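You operate a simulated robot arm through the tools that you are given. There is no shell and no other tool.

You run a simulated two-armed robot. Do the job below in one go: nothing can be reset, and whatever is moved stays where it is left.

Task
Set the grippers to the width on the product card and prove it with one jog.
Fine: free the wheel lock, lock it again, press RESET before JOG; the display ends on GRIP OK.
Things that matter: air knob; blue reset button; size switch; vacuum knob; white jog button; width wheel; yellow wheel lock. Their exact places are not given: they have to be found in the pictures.

It is judged by the outcome, as a careful person would: the job done as asked, and still so three seconds after it is handed in. It fails if anything else is knocked over, pushed out of place, dropped, spilled or broken.

Robot
Two 6-joint arms with two-finger parallel grippers on one trunk, on a base that drives. Base frame: it is fixed to the floor where the robot stands at the start and does not move with it; the origin is under the middle of the robot, x ahead of it, y to its left, z up. Units: m, rad, N and s.
The left shoulder is at the start at [0.08, 0.216, 1.571], the right one opposite. With the tool pointing down near the work surface each hand reaches from about 0.1 to 0.4 m from the robot's upright axis, wherever it stands, measured 20 degrees to its own side. Places, roughly: air knob [0.5, 0, 1.3]; blue reset button [0.6, -0.1, 1.1]; size switch [0.6, -0.2, 1.2]; vacuum knob [0.4, 0.1, 1.3]; white jog button [0.6, -0.2, 1.1]; width wheel [0.5, 0, 0.9]; yellow wheel lock [0.5, 0, 0.6]. Payload 3.43 kg a hand.
The TCP of each hand is the grasp point between the finger pads, 0.03 m short of the fingertips. In the tool frame z runs along the fingers and y along their closing line. Largest opening 0.094 m; finger width 0.028, thickness 0.01; the body of the gripper, 0.05 by 0.096 m, starts 0.055 m behind the TCP.
Orientation is that of the tool frame in the base frame, as [roll, pitch, yaw] about the fixed x, y, z axes, in that order (R = Rz(yaw) Ry(pitch) Rx(roll)). With the fingers straight down and closing along the base's y, the tool's x points along the base's -x, its y along +y and its z along -z.

Tools
- The arms move only by the tool apply_moves. It takes "left_commands", "right_commands" or both (then of equal length, played together; a hand with none holds still); each is a list of rows, each an object of numbers (a shift or turn left out is 0, a gripper value left out holds the last): "dx", "dy", "dz": the shift along the tool's x, y, z in m; "ax", "ay", "az": the turn, a rotation vector about the tool's x, y, z in rad; "grip": the gripper command, from -1 (shut) to 1 (fully open), values between in proportion. In form: [{"dx": .., "dy": .., "dz": .., "ax": .., "ay": .., "az": .., "grip": ..}, ...]. A call has 1 to 20 rows; each row is the pose to reach, as a shift and turn from the pose commanded when the call began, along the tool's axes at that moment. A row lasts 0.2 s, in which the tool goes at most 0.05 m and 0.15 rad; a call with a longer step from one row to the next is refused whole, and so is a gripper value outside its range. A pose out of reach is approached as far as the arm can. The call stops where the force on the tool passes 40 N (or 10 N more than at its start, if that is more) or the arm is blocked; 0.2 s more then pass. The fingers move at their own pace (about 0.072 m/s each) and stop on an object; they squeeze with about 32 N. The grip force told is the motor's: it shows also when the fingers shut on nothing. Time passes only in rows, and 0.2 s behind the last, so rows that repeat a pose let the fingers close. The reply holds the time, the measured pose of the TCP, the force on the tool along the base axes, the opening and the grip force, in the units named above and with some noise, with the torque about the TCP (base axes, N m) and any sound that the robot's microphone picked up.
- Cameras (640 x 400 px; columns grow to the right, rows downward): "scene" is now at [0.0983, -0.0034, 1.7173]; the picture's right is [-0.06, -1.00, 0.00], its down [-0.85, 0.05, -0.53] and it looks along [0.53, -0.03, -0.85] (base axes); focal length 268 px, centre (320, 200). "left" rides on the left gripper at [0.076, -0.014, -0.102] in its tool frame; the picture's right is [0.18, 0.98, 0.00], its down [-0.75, 0.14, -0.64] and it looks along [-0.63, 0.12, 0.77] (tool axes); focal length 243 px, centre (320, 200). "right" rides on the right gripper at [0.076, 0.014, -0.103] in its tool frame; the picture's right is [-0.18, 0.98, 0.00], its down [-0.75, -0.14, -0.64] and it looks along [-0.63, -0.12, 0.77] (tool axes); focal length 243 px, centre (320, 200).
- grab_frame(camera): a new picture of that camera. No time passes.
- move_column(by): slides the trunk up (or, below 0, down) by that many m; the arms and the scene camera ride with it, the base frame stays. It gives what a move gives, with no picture.
- steer(legs): drives the robot by 1 to 6 legs, each [ahead, left, turn to the left] in m, m and rad, along the robot's own axes; the way and the turn of a leg run together, so that a leg with both is an arc; at most 1.5 m and 3.142 rad a leg. The arms and the cameras ride along, it lands a little off, and it stops where it bumps. It gives what a move gives.
- turn_head(pan, tilt): turns the head with the scene camera to pan (to the left, within 1.501 rad either way) and tilt (down, from -0.506 to 1.204), counted from straight ahead of the robot. It gives what a move gives.
- measure_at(camera, pixels): for up to 12 pixels [column, row] of the newest picture of that camera ("zoom" is the newest enlarged one), the place [x, y, z] in the base frame of the surface seen there, good to about 0.002 m. No time passes.
- inspect(camera, box): a new picture of the part [left, top, right, bottom] of that camera's present view, enlarged. No time passes.
- sign_off(): hands the job in; it is judged then, once.

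Unless the task says otherwise, let go and move clear before handing in.

The tools are called after ">>>" by a JSON object that holds its "method" and its "body". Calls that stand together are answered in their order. apply_moves: Moves the arms, as the interface text tells. Its arguments: {"type":"object","properties":{"left_commands":{"type":"array","items":{"type":"object","properties":{"dx":{"type":"number"},"dy":{"type":"number"},"dz":{"type":"number"},"ax":{"type":"number"},"ay":{"type":"number"},"az":{"type":"number"},"grip":{"type":"number"}}}},"right_commands":{"type":"array","items":{"type":"object","properties":{"dx":{"type":"number"},"dy":{"type":"number"},"dz":{"type":"number"},"ax":{"type":"number"},"ay":{"type":"number"},"az":{"type":"number"},"grip":{"type":"number"}}}}},"required":[]} The other tools are called the same way: move_column (by) slides the trunk up or down; steer (legs) drives the base; turn_head (pan, tilt) turns the head that bears the scene camera; grab_frame (camera) takes a picture; measure_at (camera, pixels) gives the place of the surface under pixels of a picture; inspect (camera, box) takes an enlarged picture of a part of a camera's view; sign_off () hands the job in.

At the start:

```text
clock: 0.0
left_tcp_pos: [0.3813, 0.079, 0.9996]
left_tool_rot: [-3.14, 0.0, -3.14]
left_ft_force: [0.0, 0.0, 0.4]
left_wrist_torque: [-0.03, 0.01, -0.02]
left_width: 0.094
left_finger_force: 0.0
right_tcp_pos: [0.4477, -0.3623, 1.0003]
right_tool_rot: [-3.14, 0.0, -3.141]
right_ft_force: [0.1, 1.1, -0.8]
right_wrist_torque: [0.01, 0.01, 0.03]
right_width: 0.094
right_finger_force: 0.1
trunk travel left (down, up): [-0.801, 0.039]
robot x, y, heading: [0.0052, -0.0006, -0.001]
head pan, tilt: [-0.061, 1.018]
```

scene: 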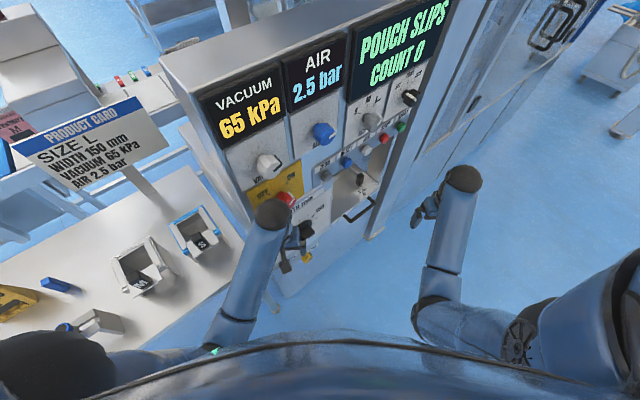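
right: 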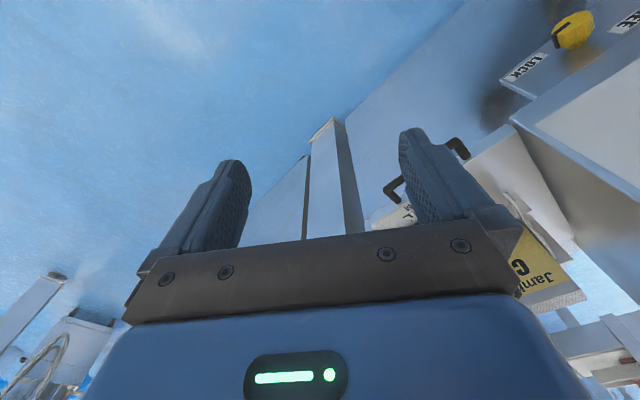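
left: 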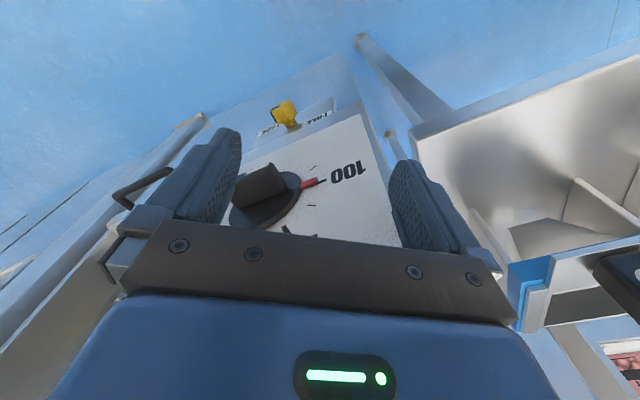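

The card reads SIZE L, WIDTH 150 mm, VACUUM 65 kPa, AIR 2.5 bar, and the display shows POUCH SLIPS; the wheel is near 100 in the left picture. I'll enlarge views to find the controls.

>>> {"method": "inspect", "body": {"camera": "scene", "box": [200, 60, 440, 300]}}

>>> {"method": "inspect", "body": {"camera": "left", "box": [180, 60, 440, 260]}}

>>> {"method": "inspect", "body": {"camera": "scene", "box": [0, 60, 220, 260]}}

>>> {"method": "inspect", "body": {"camera": "right", "box": [440, 0, 640, 130]}}

```text
1.67 times, centred on (320, 180) of scene
```

zoom: 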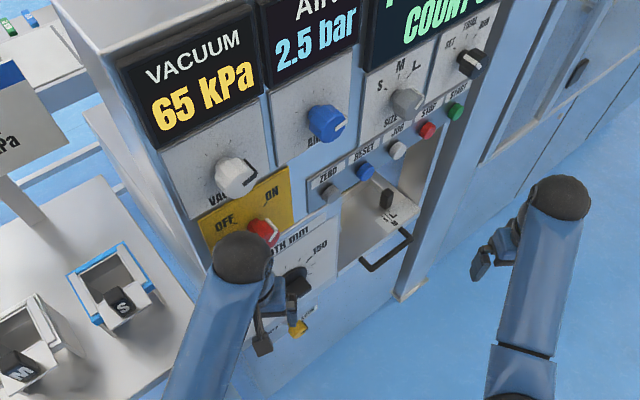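

```text
2.00 times, centred on (310, 160) of left
```

zoom: 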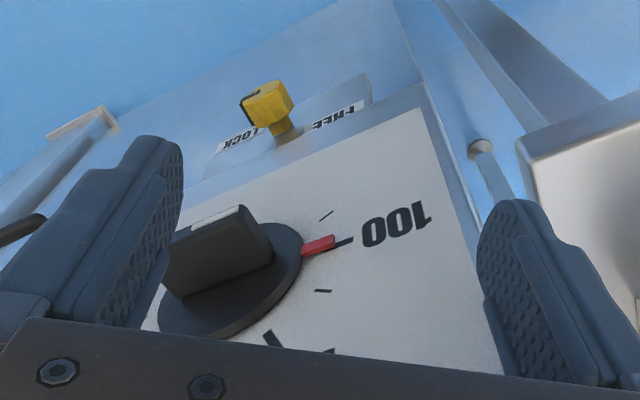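

```text
2.00 times, centred on (110, 160) of scene
```

zoom: 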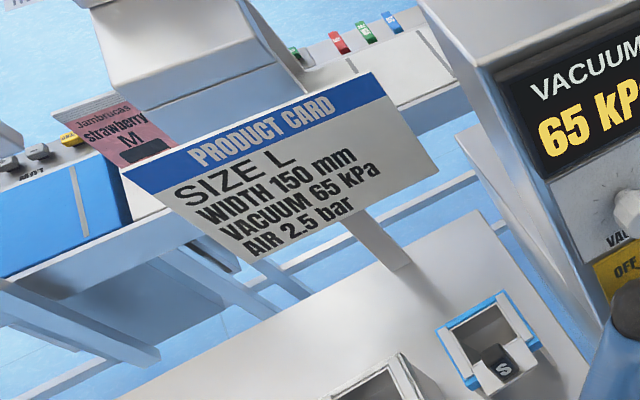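

```text
3.08 times, centred on (540, 65) of right
```

zoom: 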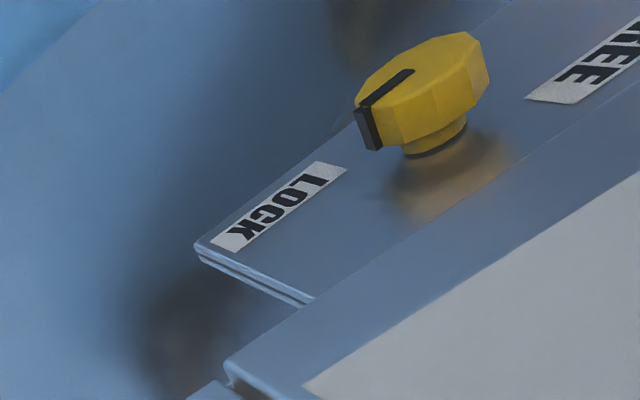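

The panel is seen at an angle; I'll measure its controls in the scene picture to get the plane and look closer at the size and mode switches.

>>> {"method": "measure_at", "body": {"camera": "scene", "pixels": [[268, 163], [323, 132], [371, 121], [411, 98], [346, 162], [366, 150], [384, 138], [402, 127], [326, 171], [238, 150], [297, 118], [400, 75]]}}

>>> {"method": "inspect", "body": {"camera": "scene", "box": [300, 70, 430, 200]}}

>>> {"method": "measure_at", "body": {"camera": "left", "pixels": [[284, 115], [272, 180], [310, 183], [350, 172], [340, 140], [300, 150], [325, 105], [268, 128]]}}

>>> {"method": "measure_at", "body": {"camera": "right", "pixels": [[575, 28], [570, 18], [525, 70], [618, 22], [562, 45], [580, 95]]}}

```text
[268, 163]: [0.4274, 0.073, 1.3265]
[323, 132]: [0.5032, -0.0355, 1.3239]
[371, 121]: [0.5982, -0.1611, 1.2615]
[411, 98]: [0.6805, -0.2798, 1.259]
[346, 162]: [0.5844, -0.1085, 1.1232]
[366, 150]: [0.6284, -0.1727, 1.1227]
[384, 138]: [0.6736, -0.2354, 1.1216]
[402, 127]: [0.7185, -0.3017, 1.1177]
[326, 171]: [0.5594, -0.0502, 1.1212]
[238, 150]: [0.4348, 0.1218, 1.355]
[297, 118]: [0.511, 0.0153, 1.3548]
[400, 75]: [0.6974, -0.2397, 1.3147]
```

```text
3.08 times, centred on (365, 135) of scene
```

zoom: 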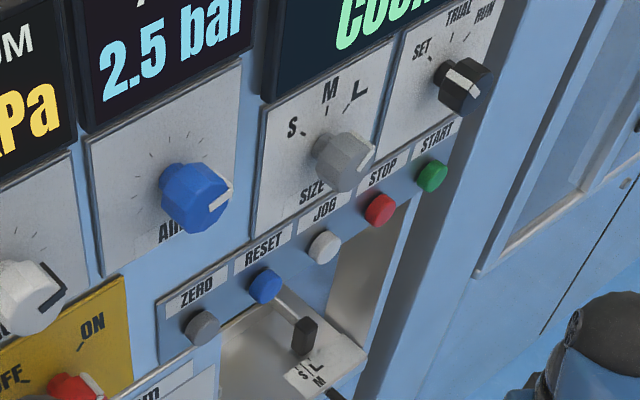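

```text
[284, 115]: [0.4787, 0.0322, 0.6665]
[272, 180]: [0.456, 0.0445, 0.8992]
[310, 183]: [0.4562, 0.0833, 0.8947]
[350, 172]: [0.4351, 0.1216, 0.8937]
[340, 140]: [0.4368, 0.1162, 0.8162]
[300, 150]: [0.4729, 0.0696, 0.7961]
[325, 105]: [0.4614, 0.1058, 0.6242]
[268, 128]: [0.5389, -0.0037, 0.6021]
```

```text
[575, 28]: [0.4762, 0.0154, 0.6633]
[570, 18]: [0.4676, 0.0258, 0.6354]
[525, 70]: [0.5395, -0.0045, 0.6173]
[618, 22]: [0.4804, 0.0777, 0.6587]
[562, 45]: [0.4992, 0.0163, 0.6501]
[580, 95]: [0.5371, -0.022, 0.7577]
```

The panel plane runs along about [0.57, -0.82] with its face roughly 0.43 m from me along [0.82, 0.57]; the blue RESET is at [0.584, -0.109, 1.123], JOG at [0.628, -0.173, 1.123], and the lock at about [0.478, 0.02, 0.665]. Before moving I'll look around with the head for free space.

>>> {"method": "turn_head", "body": {"pan": 0.61, "tilt": 0.8}}

>>> {"method": "grab_frame", "body": {"camera": "scene"}}

>>> {"method": "turn_head", "body": {"pan": 1.4, "tilt": 0.9}}

>>> {"method": "grab_frame", "body": {"camera": "scene"}}

>>> {"method": "turn_head", "body": {"pan": -1.2, "tilt": 0.9}}

>>> {"method": "grab_frame", "body": {"camera": "scene"}}

```text
clock: 1.1
left_tcp_pos: [0.3813, 0.0796, 1.0]
left_tool_rot: [-3.139, 0.001, -3.141]
left_ft_force: [-0.6, -0.3, -0.4]
left_wrist_torque: [-0.01, -0.02, 0.0]
left_width: 0.0937
left_finger_force: 0.1
right_tcp_pos: [0.4477, -0.3618, 0.9997]
right_tool_rot: [3.141, 0.001, -3.141]
right_ft_force: [0.8, -0.1, 0.1]
right_wrist_torque: [0.03, -0.01, -0.01]
right_width: 0.094
right_finger_force: 0.0
trunk travel left (down, up): [-0.801, 0.039]
robot x, y, heading: [0.0004, -0.0009, 0.004]
head pan, tilt: [0.611, 0.799]
```

```text
taken
```

scene: 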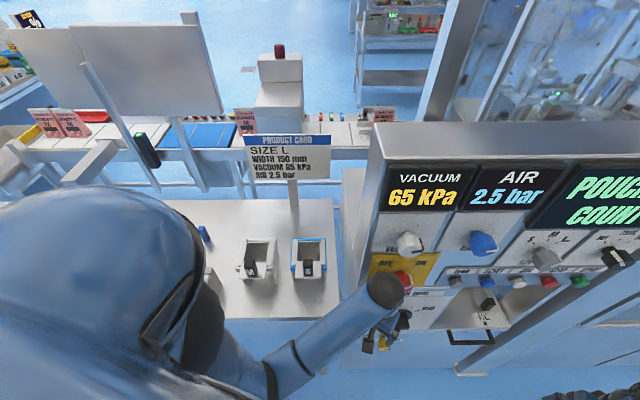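

```text
clock: 2.2
left_tcp_pos: [0.3822, 0.0796, 1.0005]
left_tool_rot: [-3.14, 0.001, -3.141]
left_ft_force: [-0.5, -0.4, 0.1]
left_wrist_torque: [-0.02, -0.01, 0.05]
left_width: 0.0941
left_finger_force: 0.1
right_tcp_pos: [0.4491, -0.3637, 1.0003]
right_tool_rot: [3.14, -0.002, -3.141]
right_ft_force: [-0.3, 0.3, 1.1]
right_wrist_torque: [0.06, 0.0, 0.02]
right_width: 0.0939
right_finger_force: 0.1
trunk travel left (down, up): [-0.801, 0.039]
robot x, y, heading: [0.0013, -0.0009, 0.004]
head pan, tilt: [1.4, 0.901]
```

```text
taken
```

scene: 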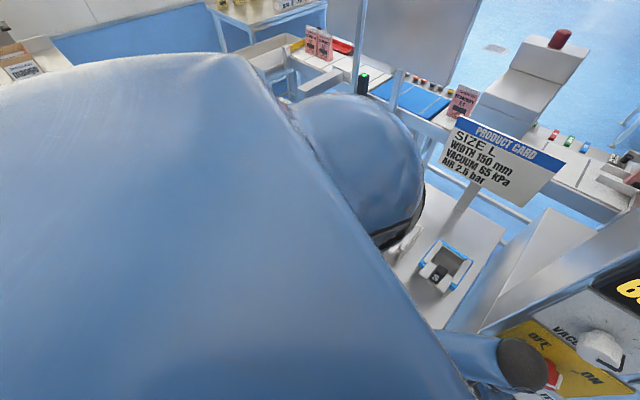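

```text
clock: 4.5
left_tcp_pos: [0.3814, 0.079, 1.0007]
left_tool_rot: [-3.14, 0.001, -3.139]
left_ft_force: [0.2, 0.1, 0.0]
left_wrist_torque: [0.01, 0.02, 0.0]
left_width: 0.094
left_finger_force: 0.2
right_tcp_pos: [0.4485, -0.3613, 0.9996]
right_tool_rot: [-3.141, 0.001, -3.141]
right_ft_force: [-0.2, -0.5, -0.2]
right_wrist_torque: [0.03, -0.02, 0.0]
right_width: 0.094
right_finger_force: 0.0
trunk travel left (down, up): [-0.801, 0.039]
robot x, y, heading: [0.0028, 0.0015, 0.005]
head pan, tilt: [-1.201, 0.901]
```

```text
taken
```

scene: 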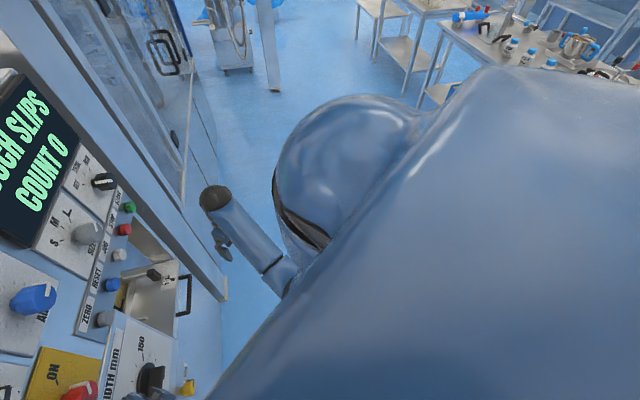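

The right side is free floor while a table with the S and M fixtures lies to the left. I'll look left-forward again and measure the table and panel heights before moving the left hand out of the way.

>>> {"method": "turn_head", "body": {"pan": 0.61, "tilt": 0.95}}

>>> {"method": "grab_frame", "body": {"camera": "scene"}}

```text
clock: 6.3
left_tcp_pos: [0.381, 0.0789, 0.9996]
left_tool_rot: [-3.139, -0.001, -3.141]
left_ft_force: [0.2, 0.2, 0.3]
left_wrist_torque: [-0.03, 0.02, 0.01]
left_width: 0.0936
left_finger_force: 0.0
right_tcp_pos: [0.4484, -0.3617, 0.9989]
right_tool_rot: [3.14, 0.0, 3.141]
right_ft_force: [-0.3, 0.3, -0.7]
right_wrist_torque: [0.03, 0.0, 0.02]
right_width: 0.0942
right_finger_force: 0.0
trunk travel left (down, up): [-0.801, 0.039]
robot x, y, heading: [-0.0004, 0.0006, -0.004]
head pan, tilt: [0.611, 0.949]
```

```text
taken
```

scene: 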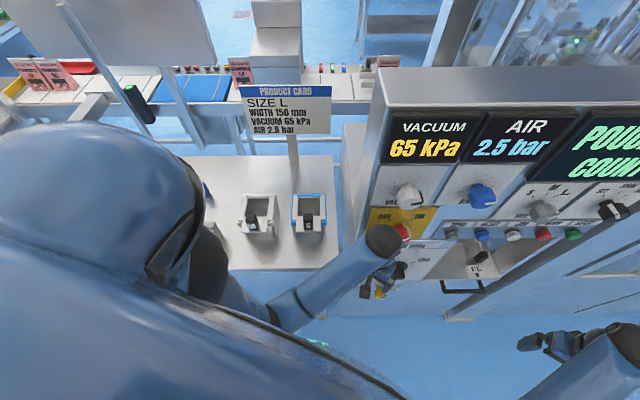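

>>> {"method": "measure_at", "body": {"camera": "scene", "pixels": [[280, 255], [320, 262], [238, 262], [250, 175], [312, 195], [308, 198], [295, 310], [405, 230], [385, 240], [300, 310], [240, 270], [462, 288]]}}

>>> {"method": "inspect", "body": {"camera": "scene", "box": [360, 180, 520, 300]}}

```text
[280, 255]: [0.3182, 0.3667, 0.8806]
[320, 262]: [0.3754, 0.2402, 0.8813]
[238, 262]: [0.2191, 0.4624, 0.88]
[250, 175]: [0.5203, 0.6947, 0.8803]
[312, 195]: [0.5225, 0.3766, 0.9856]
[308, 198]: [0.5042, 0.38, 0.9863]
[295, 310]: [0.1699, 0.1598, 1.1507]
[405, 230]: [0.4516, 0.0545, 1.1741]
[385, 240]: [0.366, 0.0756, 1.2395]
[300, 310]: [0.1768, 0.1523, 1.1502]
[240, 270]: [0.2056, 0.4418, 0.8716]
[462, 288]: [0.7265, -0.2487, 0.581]
```

```text
3.33 times, centred on (440, 240) of scene
```

zoom: 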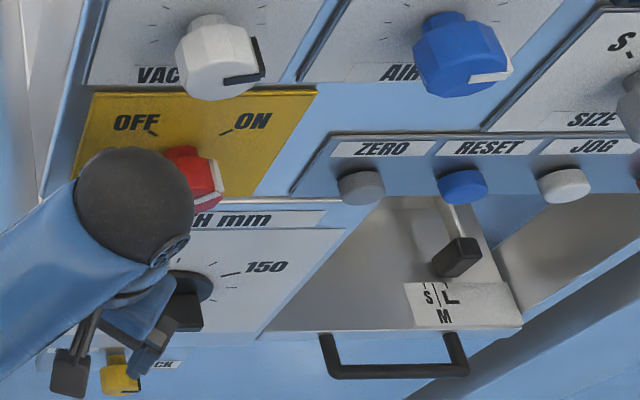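

The table top is at z 0.88 with its front edge about 0.44 m away, so the left hand can be pulled back clear above it. I'll retract the left hand so that it stops blocking the wheel and lock.

>>> {"method": "apply_moves", "body": {"left_commands": [{"dx": 0.03, "dy": 0.02, "dz": -0.015}, {"dx": 0.06, "dy": 0.04, "dz": -0.03}, {"dx": 0.09, "dy": 0.07, "dz": -0.045}, {"dx": 0.12, "dy": 0.1, "dz": -0.06}, {"dx": 0.15, "dy": 0.13, "dz": -0.08}, {"dx": 0.17, "dy": 0.16, "dz": -0.1}, {"dx": 0.19, "dy": 0.19, "dz": -0.12}]}}

>>> {"method": "turn_head", "body": {"pan": 0.1, "tilt": 0.95}}

>>> {"method": "grab_frame", "body": {"camera": "scene"}}

```text
clock: 7.9
left_tcp_pos: [0.2209, 0.2627, 1.0389]
left_tool_rot: [-3.141, 0.006, 3.094]
left_ft_force: [-0.1, -0.7, -0.3]
left_wrist_torque: [0.01, 0.01, -0.01]
left_width: 0.0941
left_finger_force: 0.0
left hand out of reach, approached as far as the arm can: row 1, 2, 3, 4, 5, 6, 7
right_tcp_pos: [0.4481, -0.3631, 1.0002]
right_tool_rot: [3.141, 0.001, 3.142]
right_ft_force: [-0.5, -0.1, -0.1]
right_wrist_torque: [-0.02, 0.02, -0.02]
right_width: 0.0939
right_finger_force: 0.0
trunk travel left (down, up): [-0.801, 0.039]
robot x, y, heading: [0.0022, 0.0002, 0.001]
head pan, tilt: [0.611, 0.949]
```

```text
clock: 8.9
left_tcp_pos: [0.2212, 0.2633, 1.0375]
left_tool_rot: [3.141, 0.007, 3.099]
left_ft_force: [0.6, -0.2, 0.6]
left_wrist_torque: [0.03, 0.01, 0.01]
left_width: 0.0938
left_finger_force: 0.0
right_tcp_pos: [0.4484, -0.363, 0.9987]
right_tool_rot: [3.14, -0.001, -3.141]
right_ft_force: [-0.2, -0.4, 0.1]
right_wrist_torque: [0.02, 0.02, 0.01]
right_width: 0.094
right_finger_force: 0.0
trunk travel left (down, up): [-0.801, 0.039]
robot x, y, heading: [0.0027, -0.0003, -0.0]
head pan, tilt: [0.099, 0.949]
```

```text
taken
```

scene: 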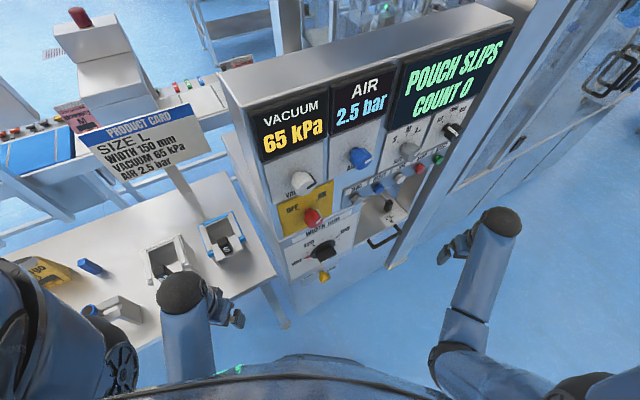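

The panel is now clear. I'll enlarge the lower part (pixels 270-400, 170-300).

>>> {"method": "inspect", "body": {"camera": "scene", "box": [270, 200, 370, 290]}}

>>> {"method": "inspect", "body": {"camera": "scene", "box": [340, 110, 470, 220]}}

>>> {"method": "measure_at", "body": {"camera": "scene", "pixels": [[325, 250], [323, 276], [322, 280], [295, 265], [345, 233], [308, 243], [303, 275], [299, 210]]}}

```text
4.44 times, centred on (320, 245) of scene
```

zoom: 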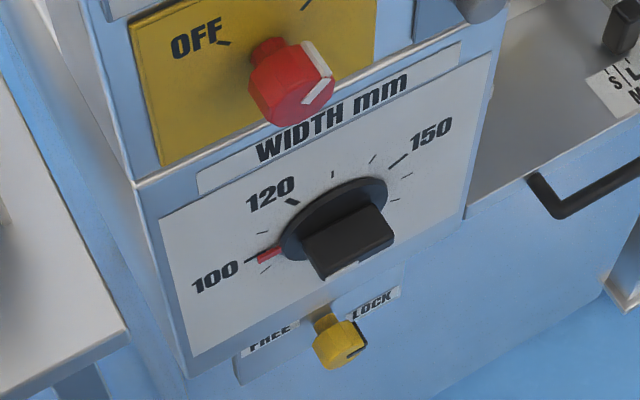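

```text
3.64 times, centred on (405, 165) of scene
```

zoom: 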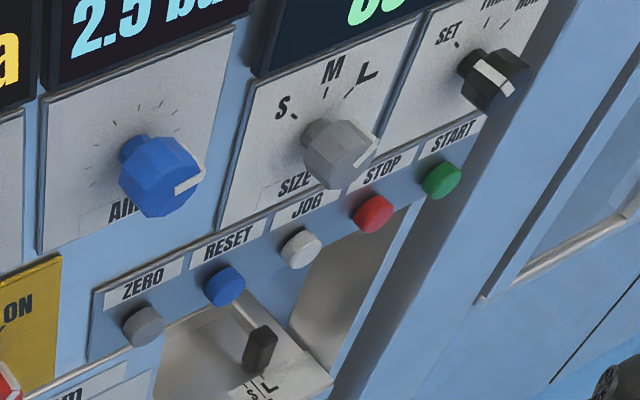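

```text
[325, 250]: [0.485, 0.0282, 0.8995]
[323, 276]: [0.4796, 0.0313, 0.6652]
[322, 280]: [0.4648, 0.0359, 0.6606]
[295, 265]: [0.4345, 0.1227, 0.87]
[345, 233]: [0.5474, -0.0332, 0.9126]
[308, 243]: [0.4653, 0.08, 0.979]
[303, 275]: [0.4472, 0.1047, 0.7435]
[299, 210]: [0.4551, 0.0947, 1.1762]
```

The bar of the wheel points left to 100 with 120 and 150 clockwise from it; the lock pointer faces LOCK at right and the size pointer faces L. I'll measure scale details in an enlarged picture.

>>> {"method": "inspect", "body": {"camera": "scene", "box": [270, 200, 370, 290]}}

>>> {"method": "measure_at", "body": {"camera": "zoom", "pixels": [[253, 260], [290, 201], [400, 158], [333, 174], [374, 158], [406, 174], [395, 200], [266, 269], [345, 245], [305, 240], [388, 212], [268, 253]]}}

>>> {"method": "measure_at", "body": {"camera": "zoom", "pixels": [[330, 350], [350, 345], [362, 350], [356, 330], [322, 320], [345, 370], [316, 352], [270, 343], [370, 305], [349, 352], [385, 235], [330, 275]]}}

```text
4.44 times, centred on (320, 245) of scene
```

zoom: 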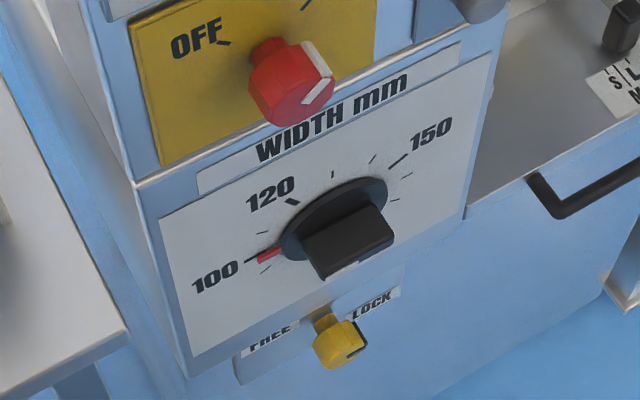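

```text
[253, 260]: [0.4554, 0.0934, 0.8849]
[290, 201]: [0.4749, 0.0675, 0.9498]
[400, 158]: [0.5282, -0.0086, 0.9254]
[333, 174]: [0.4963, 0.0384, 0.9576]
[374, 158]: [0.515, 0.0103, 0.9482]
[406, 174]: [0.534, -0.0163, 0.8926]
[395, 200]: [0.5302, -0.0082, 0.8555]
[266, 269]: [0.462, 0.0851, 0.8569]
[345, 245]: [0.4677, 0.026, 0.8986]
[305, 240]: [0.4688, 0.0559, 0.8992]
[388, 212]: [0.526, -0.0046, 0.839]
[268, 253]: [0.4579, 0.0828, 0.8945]
```

```text
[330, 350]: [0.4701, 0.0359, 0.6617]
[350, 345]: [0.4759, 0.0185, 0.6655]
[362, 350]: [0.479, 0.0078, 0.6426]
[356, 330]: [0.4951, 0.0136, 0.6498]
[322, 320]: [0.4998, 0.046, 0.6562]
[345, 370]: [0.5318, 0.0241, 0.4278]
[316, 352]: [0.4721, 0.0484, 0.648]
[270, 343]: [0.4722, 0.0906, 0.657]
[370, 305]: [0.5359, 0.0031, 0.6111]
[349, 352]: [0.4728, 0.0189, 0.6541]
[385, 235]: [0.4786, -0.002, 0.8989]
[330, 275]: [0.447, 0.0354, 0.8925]
```

The scale is 10 mm per 30°: wheel centre at s≈0.25 along the panel, z≈0.89, pointer at about 180° (100) and the 150 tick at about 30°, so a 150° clockwise turn is needed. I'll lower the trunk moderately and then bring the right hand to a forward-pointing pose.

>>> {"method": "move_column", "body": {"by": -0.3}}

>>> {"method": "apply_moves", "body": {"right_commands": [{"ay": -0.15}, {"ay": -0.3}, {"ay": -0.45}, {"ay": -0.6}, {"ay": -0.75}, {"ay": -0.9}, {"ay": -1.05}, {"ay": -1.2}, {"ay": -1.35}, {"ay": -1.5}, {"ay": -1.571}]}}

>>> {"method": "grab_frame", "body": {"camera": "scene"}}

>>> {"method": "grab_frame", "body": {"camera": "right"}}

```text
clock: 11.9
left_tcp_pos: [0.2202, 0.2626, 0.7375]
left_tool_rot: [3.141, 0.001, 3.096]
left_ft_force: [-0.9, 1.0, -0.6]
left_wrist_torque: [0.01, 0.02, -0.02]
left_width: 0.0939
left_finger_force: 0.1
right_tcp_pos: [0.4483, -0.3629, 0.6987]
right_tool_rot: [3.141, -0.001, 3.141]
right_ft_force: [-0.3, 0.0, 0.0]
right_wrist_torque: [0.01, 0.04, -0.03]
right_width: 0.0939
right_finger_force: 0.0
trunk travel left (down, up): [-0.501, 0.339]
robot x, y, heading: [0.0024, -0.0008, -0.002]
head pan, tilt: [0.099, 0.949]
```

```text
clock: 14.3
left_tcp_pos: [0.2223, 0.2636, 0.7373]
left_tool_rot: [3.141, 0.01, 3.097]
left_ft_force: [-0.7, -1.0, 0.7]
left_wrist_torque: [0.0, -0.02, 0.02]
left_width: 0.0941
left_finger_force: 0.0
right_tcp_pos: [0.4657, -0.3687, 0.7171]
right_tool_rot: [-0.711, 1.525, -0.692]
right_ft_force: [0.0, 1.2, 0.1]
right_wrist_torque: [0.0, 0.03, 0.01]
right_width: 0.0942
right_finger_force: 0.1
trunk travel left (down, up): [-0.501, 0.339]
robot x, y, heading: [0.0015, -0.0012, -0.001]
head pan, tilt: [0.099, 0.949]
```

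```text
taken
```

scene: 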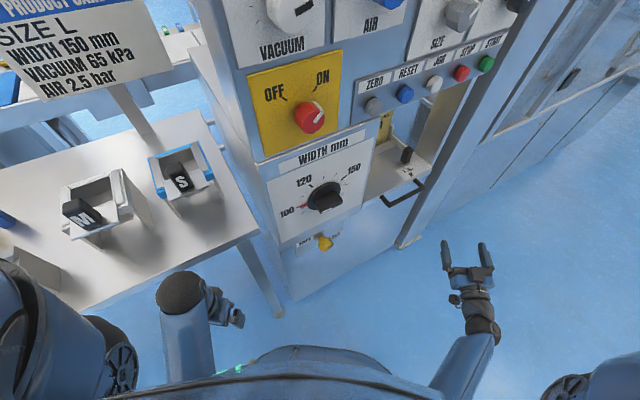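

```text
taken
```

right: 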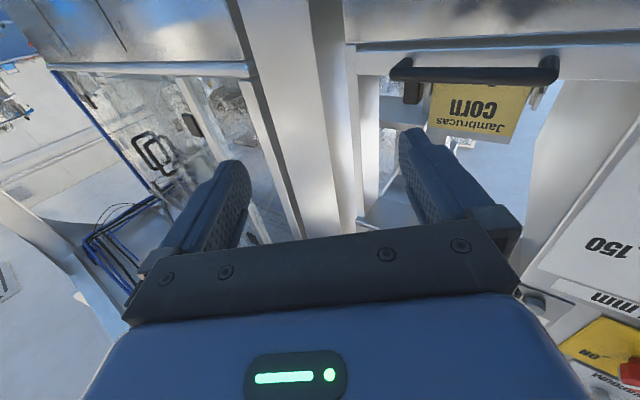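

The forward-pointing pose works and the picture at right shows the panel from below. I'll back the base 0.12 m straight away from the panel for working room, then yaw the hand 0.607 rad to face it.

>>> {"method": "steer", "body": {"legs": [[-0.0985, -0.0685, 0]]}}

>>> {"method": "apply_moves", "body": {"right_commands": [{"ax": -0.15}, {"ax": -0.3}, {"ax": -0.45}, {"ax": -0.607}, {"ax": -0.607}]}}

>>> {"method": "turn_head", "body": {"pan": 0.4, "tilt": 0.8}}

>>> {"method": "grab_frame", "body": {"camera": "scene"}}

>>> {"method": "grab_frame", "body": {"camera": "right"}}

```text
clock: 15.5
left_tcp_pos: [0.1259, 0.1963, 0.7391]
left_tool_rot: [3.14, 0.008, 3.1]
left_ft_force: [0.1, -0.2, 0.7]
left_wrist_torque: [-0.02, -0.05, -0.01]
left_width: 0.094
left_finger_force: 0.1
right_tcp_pos: [0.3672, -0.4385, 0.7162]
right_tool_rot: [-0.742, 1.529, -0.729]
right_ft_force: [-0.3, 0.5, 0.0]
right_wrist_torque: [0.02, 0.0, -0.02]
right_width: 0.0938
right_finger_force: 0.1
trunk travel left (down, up): [-0.501, 0.339]
robot x, y, heading: [-0.099, -0.0672, -0.001]
head pan, tilt: [0.099, 0.949]
```

```text
refused: row 4 steps farther than a row can; nothing moved
```

```text
clock: 16.3
left_tcp_pos: [0.1255, 0.196, 0.7391]
left_tool_rot: [3.14, 0.009, 3.094]
left_ft_force: [0.5, -0.3, 0.0]
left_wrist_torque: [0.02, -0.01, 0.01]
left_width: 0.0942
left_finger_force: 0.1
right_tcp_pos: [0.3692, -0.4383, 0.7179]
right_tool_rot: [-0.73, 1.526, -0.714]
right_ft_force: [0.6, -0.2, -0.7]
right_wrist_torque: [0.01, 0.04, 0.02]
right_width: 0.0938
right_finger_force: 0.1
trunk travel left (down, up): [-0.501, 0.339]
robot x, y, heading: [-0.0956, -0.0661, -0.008]
head pan, tilt: [0.4, 0.799]
```

```text
taken
```

scene: 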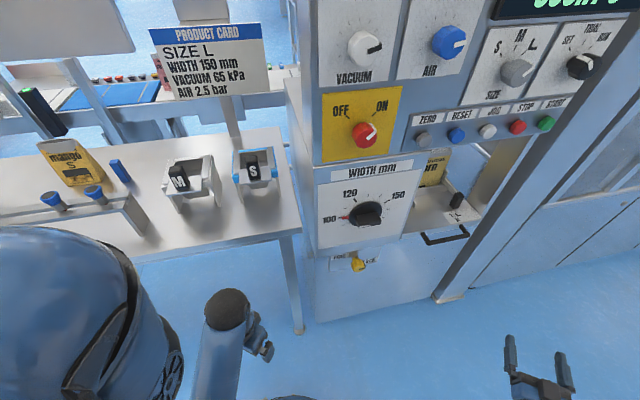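

```text
taken
```

right: 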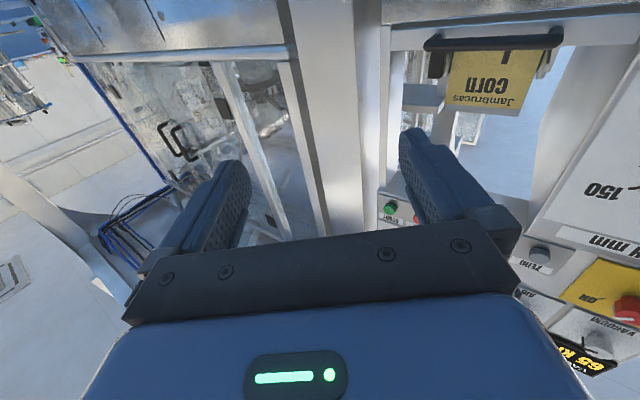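

The head now views the panel almost squarely. I'll enlarge the lock/wheel and the size switch.

>>> {"method": "inspect", "body": {"camera": "scene", "box": [310, 170, 420, 280]}}

>>> {"method": "measure_at", "body": {"camera": "zoom", "pixels": [[320, 200], [300, 200], [340, 200], [320, 190], [290, 362], [270, 375], [325, 362], [285, 350], [305, 365], [310, 385], [215, 377], [345, 372]]}}

>>> {"method": "inspect", "body": {"camera": "scene", "box": [470, 20, 610, 150]}}

>>> {"method": "inspect", "body": {"camera": "scene", "box": [310, 225, 390, 275]}}

```text
3.64 times, centred on (365, 225) of scene
```

zoom: 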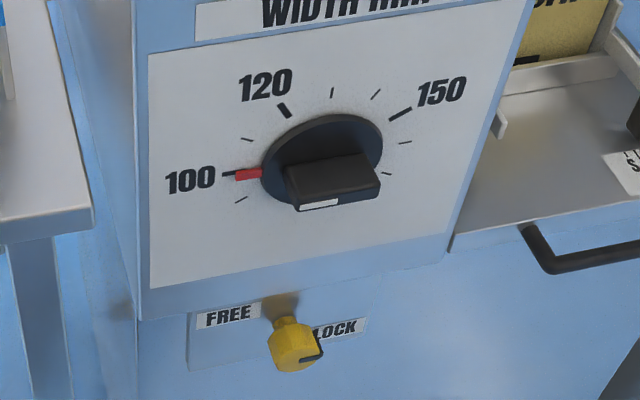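

```text
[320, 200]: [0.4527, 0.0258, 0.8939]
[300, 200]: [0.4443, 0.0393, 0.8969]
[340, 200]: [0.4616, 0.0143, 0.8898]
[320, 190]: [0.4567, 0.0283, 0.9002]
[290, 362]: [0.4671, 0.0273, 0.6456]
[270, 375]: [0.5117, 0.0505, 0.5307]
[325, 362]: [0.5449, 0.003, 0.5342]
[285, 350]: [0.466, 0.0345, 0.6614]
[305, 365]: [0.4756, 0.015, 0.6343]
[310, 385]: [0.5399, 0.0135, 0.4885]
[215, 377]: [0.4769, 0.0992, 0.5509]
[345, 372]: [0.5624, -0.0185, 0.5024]
```

```text
3.08 times, centred on (540, 85) of scene
```

zoom: 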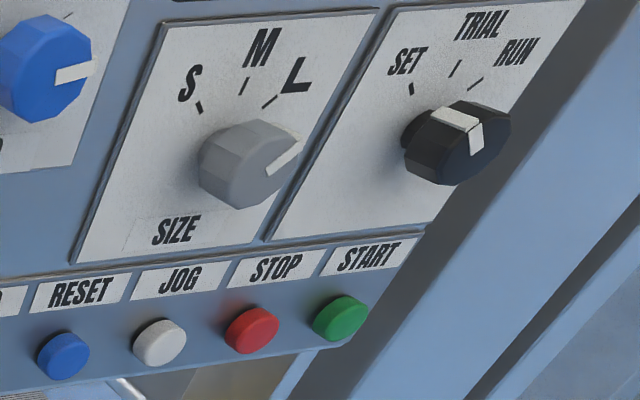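

```text
8.00 times, centred on (350, 250) of scene
```

zoom: 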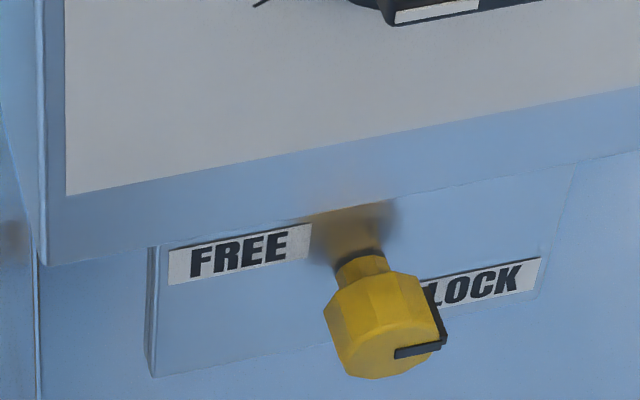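

The lock pointer is at the right (LOCK) with FREE at the left; size is on L. I'll yaw the right hand to face the panel, then lower the trunk for the lock's height.

>>> {"method": "apply_moves", "body": {"right_commands": [{"ax": -0.13}, {"ax": -0.26}, {"ax": -0.39}, {"ax": -0.5}, {"ax": -0.607}, {"ax": -0.607}]}}

>>> {"method": "move_column", "body": {"by": -0.25}}

>>> {"method": "grab_frame", "body": {"camera": "scene"}}

>>> {"method": "grab_frame", "body": {"camera": "right"}}

```text
clock: 17.7
left_tcp_pos: [0.1257, 0.1944, 0.7384]
left_tool_rot: [3.141, 0.01, 3.096]
left_ft_force: [0.2, -0.2, 0.5]
left_wrist_torque: [0.03, 0.01, 0.0]
left_width: 0.0941
left_finger_force: 0.1
right_tcp_pos: [0.3668, -0.4373, 0.7159]
right_tool_rot: [-1.342, 1.527, -0.721]
right_ft_force: [-1.0, 0.3, 0.9]
right_wrist_torque: [-0.03, 0.0, -0.03]
right_width: 0.094
right_finger_force: 0.0
trunk travel left (down, up): [-0.501, 0.339]
robot x, y, heading: [-0.0984, -0.068, 0.001]
head pan, tilt: [0.4, 0.799]
```

```text
clock: 20.3
left_tcp_pos: [0.1263, 0.1953, 0.4883]
left_tool_rot: [3.139, 0.009, 3.097]
left_ft_force: [-1.3, 0.4, 0.2]
left_wrist_torque: [-0.01, -0.01, 0.0]
left_width: 0.0938
left_finger_force: 0.1
right_tcp_pos: [0.3677, -0.4378, 0.4659]
right_tool_rot: [-1.339, 1.528, -0.717]
right_ft_force: [-0.5, -0.3, 0.2]
right_wrist_torque: [0.0, 0.01, -0.01]
right_width: 0.0944
right_finger_force: 0.1
trunk travel left (down, up): [-0.251, 0.589]
robot x, y, heading: [-0.0957, -0.0687, 0.0]
head pan, tilt: [0.4, 0.799]
```

```text
taken
```

scene: 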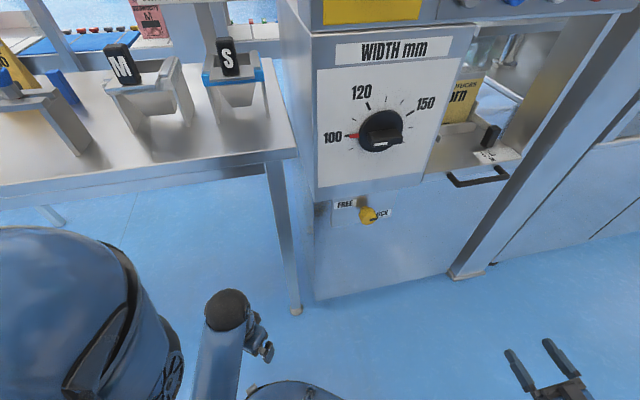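

```text
taken
```

right: 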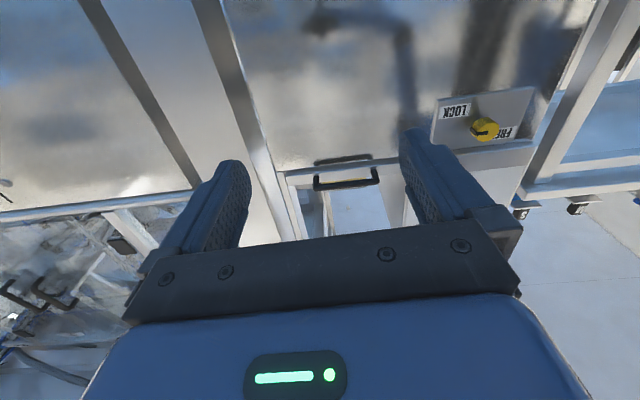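

The lock is plainly visible at (368, 215) in the scene picture. I'll enlarge and measure it.

>>> {"method": "inspect", "body": {"camera": "scene", "box": [330, 190, 400, 235]}}

>>> {"method": "measure_at", "body": {"camera": "zoom", "pixels": [[358, 225], [340, 225], [375, 225], [358, 205], [358, 245], [385, 222], [460, 205], [235, 120], [330, 180], [315, 225], [400, 225], [480, 240]]}}

>>> {"method": "inspect", "body": {"camera": "right", "box": [430, 80, 540, 160]}}

>>> {"method": "measure_at", "body": {"camera": "right", "pixels": [[484, 129], [478, 130], [492, 124], [455, 111], [503, 132], [484, 120], [484, 138]]}}

```text
8.89 times, centred on (365, 212) of scene
```

zoom: 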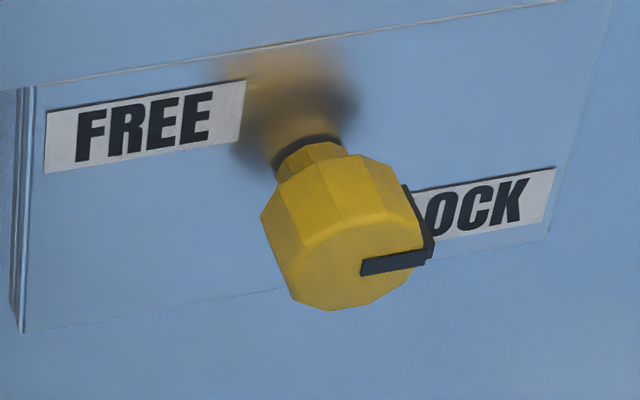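

```text
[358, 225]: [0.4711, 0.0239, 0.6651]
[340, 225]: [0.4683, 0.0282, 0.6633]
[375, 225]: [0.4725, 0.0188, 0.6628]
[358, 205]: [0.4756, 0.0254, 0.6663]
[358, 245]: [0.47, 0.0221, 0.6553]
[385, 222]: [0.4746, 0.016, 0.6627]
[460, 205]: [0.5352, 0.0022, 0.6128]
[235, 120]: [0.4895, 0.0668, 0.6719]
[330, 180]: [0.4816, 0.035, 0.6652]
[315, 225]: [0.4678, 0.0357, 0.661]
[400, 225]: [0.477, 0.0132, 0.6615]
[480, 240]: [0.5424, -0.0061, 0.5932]
```

```text
5.00 times, centred on (485, 120) of right
```

zoom: 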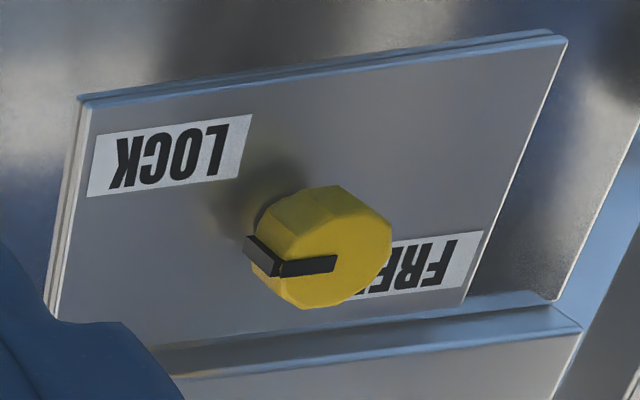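

```text
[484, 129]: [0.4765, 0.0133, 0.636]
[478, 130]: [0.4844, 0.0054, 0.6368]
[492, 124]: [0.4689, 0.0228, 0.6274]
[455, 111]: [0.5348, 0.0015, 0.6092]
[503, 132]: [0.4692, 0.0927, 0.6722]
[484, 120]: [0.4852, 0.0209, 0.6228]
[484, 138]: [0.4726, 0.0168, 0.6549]
```

The lock knob's face centre is at about s 0.2545, d 0.396, z 0.643, with the pointer to the right (LOCK). I'll bring the right hand to a standoff 0.1 m in front of it.

>>> {"method": "apply_moves", "body": {"right_commands": [{"dx": -0.04, "dy": 0.0, "dz": 0.0}, {"dx": -0.08, "dy": 0.02, "dz": 0.01}, {"dx": -0.11, "dy": 0.05, "dz": 0.03}, {"dx": -0.14, "dy": 0.08, "dz": 0.05}, {"dx": -0.165, "dy": 0.115, "dz": 0.07}, {"dx": -0.1875, "dy": 0.15, "dz": 0.09}, {"dx": -0.1875, "dy": 0.19, "dz": 0.115}, {"dx": -0.1875, "dy": 0.23, "dz": 0.14}, {"dx": -0.1875, "dy": 0.27, "dz": 0.165}, {"dx": -0.1875, "dy": 0.3062, "dz": 0.19}, {"dx": -0.1875, "dy": 0.3062, "dz": 0.21}]}}

>>> {"method": "grab_frame", "body": {"camera": "scene"}}

>>> {"method": "grab_frame", "body": {"camera": "right"}}

```text
clock: 22.7
left_tcp_pos: [0.1263, 0.196, 0.4882]
left_tool_rot: [3.14, 0.01, 3.096]
left_ft_force: [0.1, -0.2, 0.4]
left_wrist_torque: [-0.04, -0.01, -0.02]
left_width: 0.094
left_finger_force: 0.1
right_tcp_pos: [0.3552, -0.0615, 0.642]
right_tool_rot: [-1.319, 1.529, -0.7]
right_ft_force: [-0.1, -0.4, 0.0]
right_wrist_torque: [-0.01, 0.0, 0.03]
right_width: 0.0941
right_finger_force: 0.0
trunk travel left (down, up): [-0.251, 0.589]
robot x, y, heading: [-0.0971, -0.066, -0.0]
head pan, tilt: [0.4, 0.799]
```

```text
taken
```

scene: 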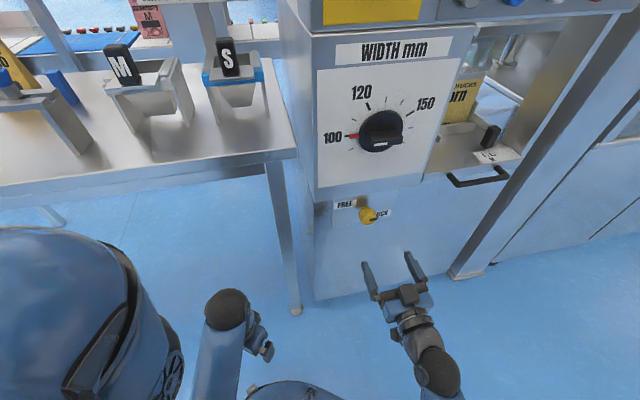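

```text
taken
```

right: 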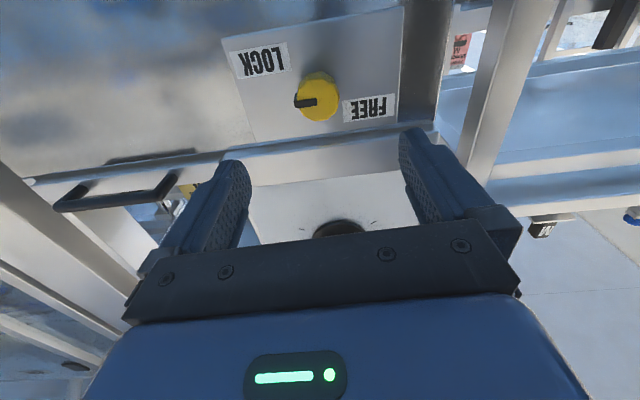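

The hand is centred on the lock at standoff. I'll measure the knob with the wrist camera and see the pointer relative to the labels.

>>> {"method": "inspect", "body": {"camera": "right", "box": [220, 30, 420, 155]}}

>>> {"method": "measure_at", "body": {"camera": "zoom", "pixels": [[335, 235], [275, 235], [370, 220], [330, 270], [320, 200], [290, 225], [135, 95], [480, 250], [260, 240], [320, 280], [340, 215], [360, 240]]}}

```text
3.20 times, centred on (320, 92) of right
```

zoom: 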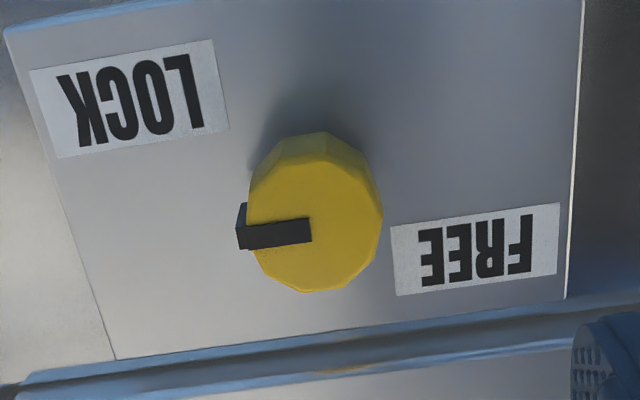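

```text
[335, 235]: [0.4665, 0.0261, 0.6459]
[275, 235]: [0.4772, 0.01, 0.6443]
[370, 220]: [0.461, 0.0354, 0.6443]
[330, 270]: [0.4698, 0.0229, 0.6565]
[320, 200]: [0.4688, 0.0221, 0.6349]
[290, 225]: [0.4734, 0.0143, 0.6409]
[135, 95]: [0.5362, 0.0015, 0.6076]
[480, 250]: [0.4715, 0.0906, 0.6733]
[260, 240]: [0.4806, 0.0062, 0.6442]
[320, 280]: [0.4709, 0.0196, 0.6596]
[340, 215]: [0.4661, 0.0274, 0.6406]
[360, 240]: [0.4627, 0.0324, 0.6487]
```

The face centre is s≈0.2543, z≈0.644, d≈0.396, matching the hand to within about 2 mm. I'll roll the hand +0.8 rad so that the fingers avoid the pointer, then advance with the fingers open.

>>> {"method": "apply_moves", "body": {"right_commands": [{"az": 0.14, "dx": -0.002}, {"az": 0.28, "dx": -0.002}, {"az": 0.42, "dx": -0.002}, {"az": 0.56, "dx": -0.002}, {"az": 0.7, "dx": -0.002}, {"az": 0.8, "dx": -0.002}, {"az": 0.8, "dx": -0.002}]}}

>>> {"method": "apply_moves", "body": {"right_commands": [{"dz": 0.03}, {"dz": 0.06}, {"dz": 0.085}, {"dz": 0.085}]}}

>>> {"method": "grab_frame", "body": {"camera": "right"}}

>>> {"method": "inspect", "body": {"camera": "scene", "box": [310, 180, 450, 300]}}

```text
clock: 24.3
left_tcp_pos: [0.1255, 0.1953, 0.4882]
left_tool_rot: [3.14, 0.009, 3.095]
left_ft_force: [0.9, -1.4, -0.1]
left_wrist_torque: [-0.02, 0.01, 0.02]
left_width: 0.0943
left_finger_force: 0.1
right_tcp_pos: [0.3536, -0.0613, 0.6454]
right_tool_rot: [1.557, 0.81, 2.183]
right_ft_force: [-0.4, 0.0, 0.2]
right_wrist_torque: [0.03, 0.01, 0.02]
right_width: 0.0938
right_finger_force: 0.1
trunk travel left (down, up): [-0.251, 0.589]
robot x, y, heading: [-0.0982, -0.0666, -0.004]
head pan, tilt: [0.4, 0.799]
```

```text
clock: 25.3
left_tcp_pos: [0.1259, 0.1949, 0.4885]
left_tool_rot: [3.141, 0.008, 3.097]
left_ft_force: [0.6, 0.3, 0.6]
left_wrist_torque: [-0.01, -0.02, 0.01]
left_width: 0.094
left_finger_force: 0.1
right_tcp_pos: [0.4234, -0.0128, 0.646]
right_tool_rot: [1.555, 0.812, 2.182]
right_ft_force: [-0.3, 0.2, 0.6]
right_wrist_torque: [0.01, -0.02, -0.03]
right_width: 0.094
right_finger_force: 0.0
trunk travel left (down, up): [-0.251, 0.589]
robot x, y, heading: [-0.0944, -0.0665, -0.002]
head pan, tilt: [0.4, 0.799]
```

```text
taken
```

right: 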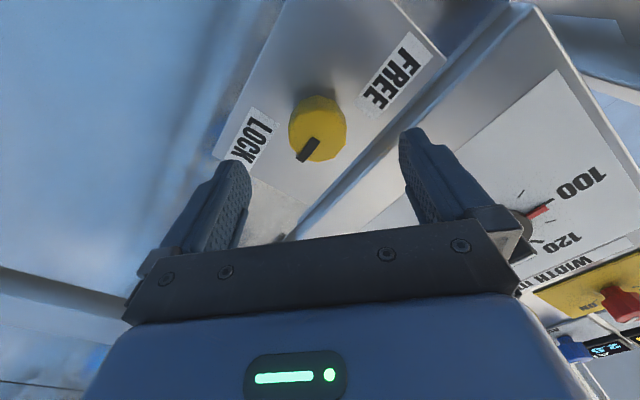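

```text
3.33 times, centred on (380, 240) of scene
```

zoom: 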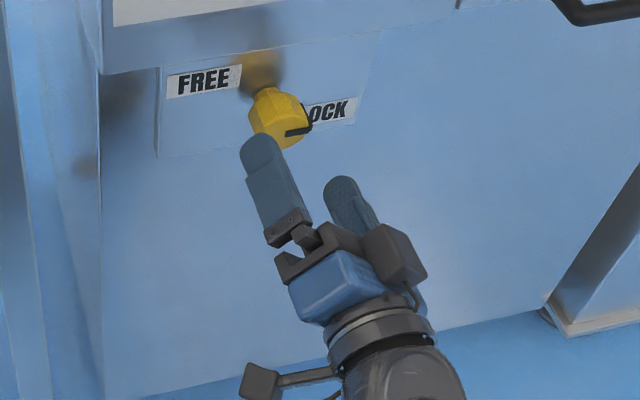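

The knob sits between the fingers (wrist picture: knob at (318,128), fingers at 230 and 420). I'll advance 0.052 m and close.

>>> {"method": "apply_moves", "body": {"right_commands": [{"dz": 0.025, "dx": 0.0}, {"dz": 0.052}, {"dz": 0.052}]}}

>>> {"method": "apply_moves", "body": {"right_commands": [{"grip": -0.3}, {"grip": -0.6}, {"grip": -1}, {"grip": -1}, {"grip": -1}]}}

>>> {"method": "grab_frame", "body": {"camera": "right"}}

>>> {"method": "inspect", "body": {"camera": "scene", "box": [310, 180, 450, 300]}}

```text
clock: 26.1
left_tcp_pos: [0.1249, 0.1957, 0.4877]
left_tool_rot: [3.14, 0.009, 3.095]
left_ft_force: [0.3, 0.3, 0.3]
left_wrist_torque: [0.0, -0.03, 0.03]
left_width: 0.0938
left_finger_force: 0.1
right_tcp_pos: [0.4662, 0.0178, 0.6468]
right_tool_rot: [1.555, 0.812, 2.182]
right_ft_force: [-0.7, 0.6, 0.6]
right_wrist_torque: [0.02, -0.01, -0.02]
right_width: 0.0942
right_finger_force: 0.0
trunk travel left (down, up): [-0.251, 0.589]
robot x, y, heading: [-0.0972, -0.0694, -0.004]
head pan, tilt: [0.4, 0.799]
```

```text
clock: 27.3
left_tcp_pos: [0.1251, 0.1945, 0.4889]
left_tool_rot: [3.141, 0.008, 3.096]
left_ft_force: [0.6, -0.3, -1.0]
left_wrist_torque: [-0.02, -0.02, 0.0]
left_width: 0.0941
left_finger_force: 0.1
right_tcp_pos: [0.4668, 0.0151, 0.6456]
right_tool_rot: [1.562, 0.811, 2.182]
right_ft_force: [2.0, -5.9, -6.2]
right_wrist_torque: [-0.14, 0.19, -0.49]
right_width: 0.0431
right_finger_force: 44.9
trunk travel left (down, up): [-0.251, 0.589]
robot x, y, heading: [-0.0983, -0.0693, 0.002]
head pan, tilt: [0.4, 0.799]
```

```text
taken
```

right: 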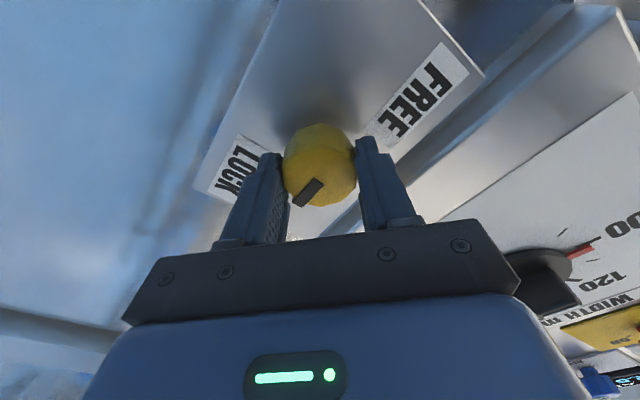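

```text
3.33 times, centred on (380, 240) of scene
```

zoom: 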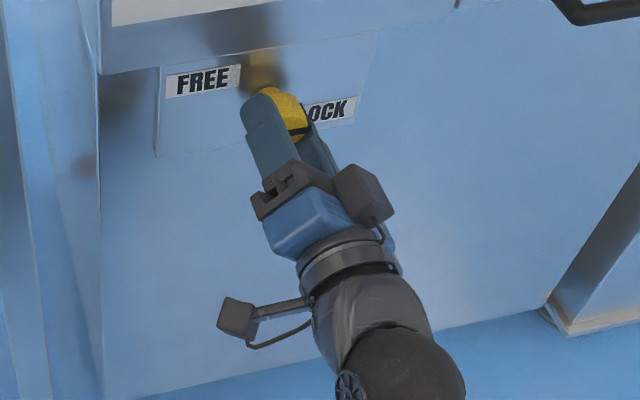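

The knob is held (width 0.043 m). I'll turn it counter-clockwise (toward FREE via the top) a little and check the torque.

>>> {"method": "apply_moves", "body": {"right_commands": [{"az": -0.1}, {"az": -0.2}, {"az": -0.3}, {"az": -0.4}, {"az": -0.4}]}}

>>> {"method": "inspect", "body": {"camera": "right", "box": [220, 30, 420, 230]}}

```text
clock: 28.5
left_tcp_pos: [0.1248, 0.1938, 0.4887]
left_tool_rot: [3.138, 0.008, 3.096]
left_ft_force: [-0.2, 0.0, 0.1]
left_wrist_torque: [0.03, 0.0, -0.01]
left_width: 0.0941
left_finger_force: 0.1
right_tcp_pos: [0.4666, 0.0164, 0.6452]
right_tool_rot: [1.545, 1.212, 2.167]
right_ft_force: [2.1, -14.8, -7.1]
right_wrist_torque: [-0.32, 0.43, -0.4]
right_width: 0.043
right_finger_force: 44.6
trunk travel left (down, up): [-0.251, 0.589]
robot x, y, heading: [-0.0987, -0.0666, -0.0]
head pan, tilt: [0.4, 0.799]
```

```text
2.00 times, centred on (320, 130) of right
```

zoom: 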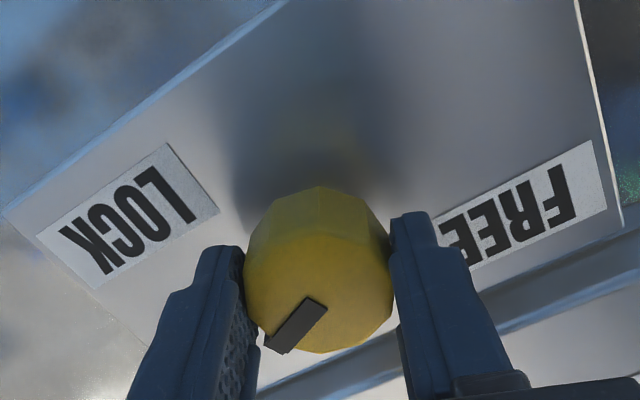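

The knob turns with the hand (pointer moved relative to the LOCK label) at low torque. I'll continue counter-clockwise with a tiny side-load correction.

>>> {"method": "apply_moves", "body": {"right_commands": [{"az": -0.1, "dy": -0.002}, {"az": -0.2, "dy": -0.002}, {"az": -0.3, "dy": -0.002}, {"az": -0.4, "dy": -0.002}, {"az": -0.5, "dy": -0.002}, {"az": -0.6, "dy": -0.002}, {"az": -0.6, "dy": -0.002}]}}

>>> {"method": "inspect", "body": {"camera": "right", "box": [220, 30, 420, 230]}}

```text
clock: 30.1
left_tcp_pos: [0.1247, 0.1962, 0.4881]
left_tool_rot: [3.141, 0.01, 3.096]
left_ft_force: [0.2, 0.0, 0.9]
left_wrist_torque: [0.01, 0.0, -0.03]
left_width: 0.0939
left_finger_force: 0.1
right_tcp_pos: [0.4665, 0.0173, 0.6456]
right_tool_rot: [-1.532, 1.326, -0.91]
right_ft_force: [-12.3, -2.3, -10.1]
right_wrist_torque: [0.46, -0.66, 0.5]
right_width: 0.0433
right_finger_force: 45.3
trunk travel left (down, up): [-0.251, 0.589]
robot x, y, heading: [-0.0984, -0.0689, 0.003]
head pan, tilt: [0.4, 0.799]
```

```text
2.00 times, centred on (320, 130) of right
```

zoom: 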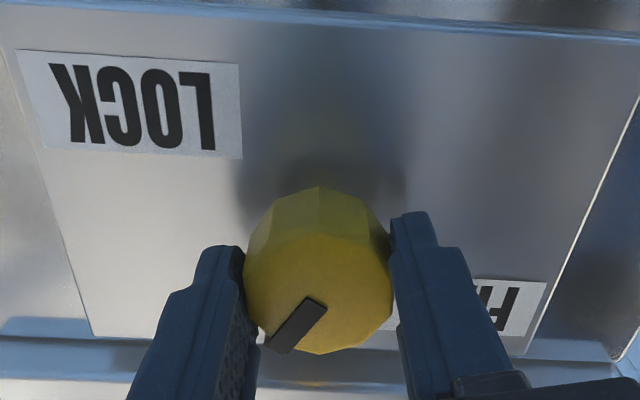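

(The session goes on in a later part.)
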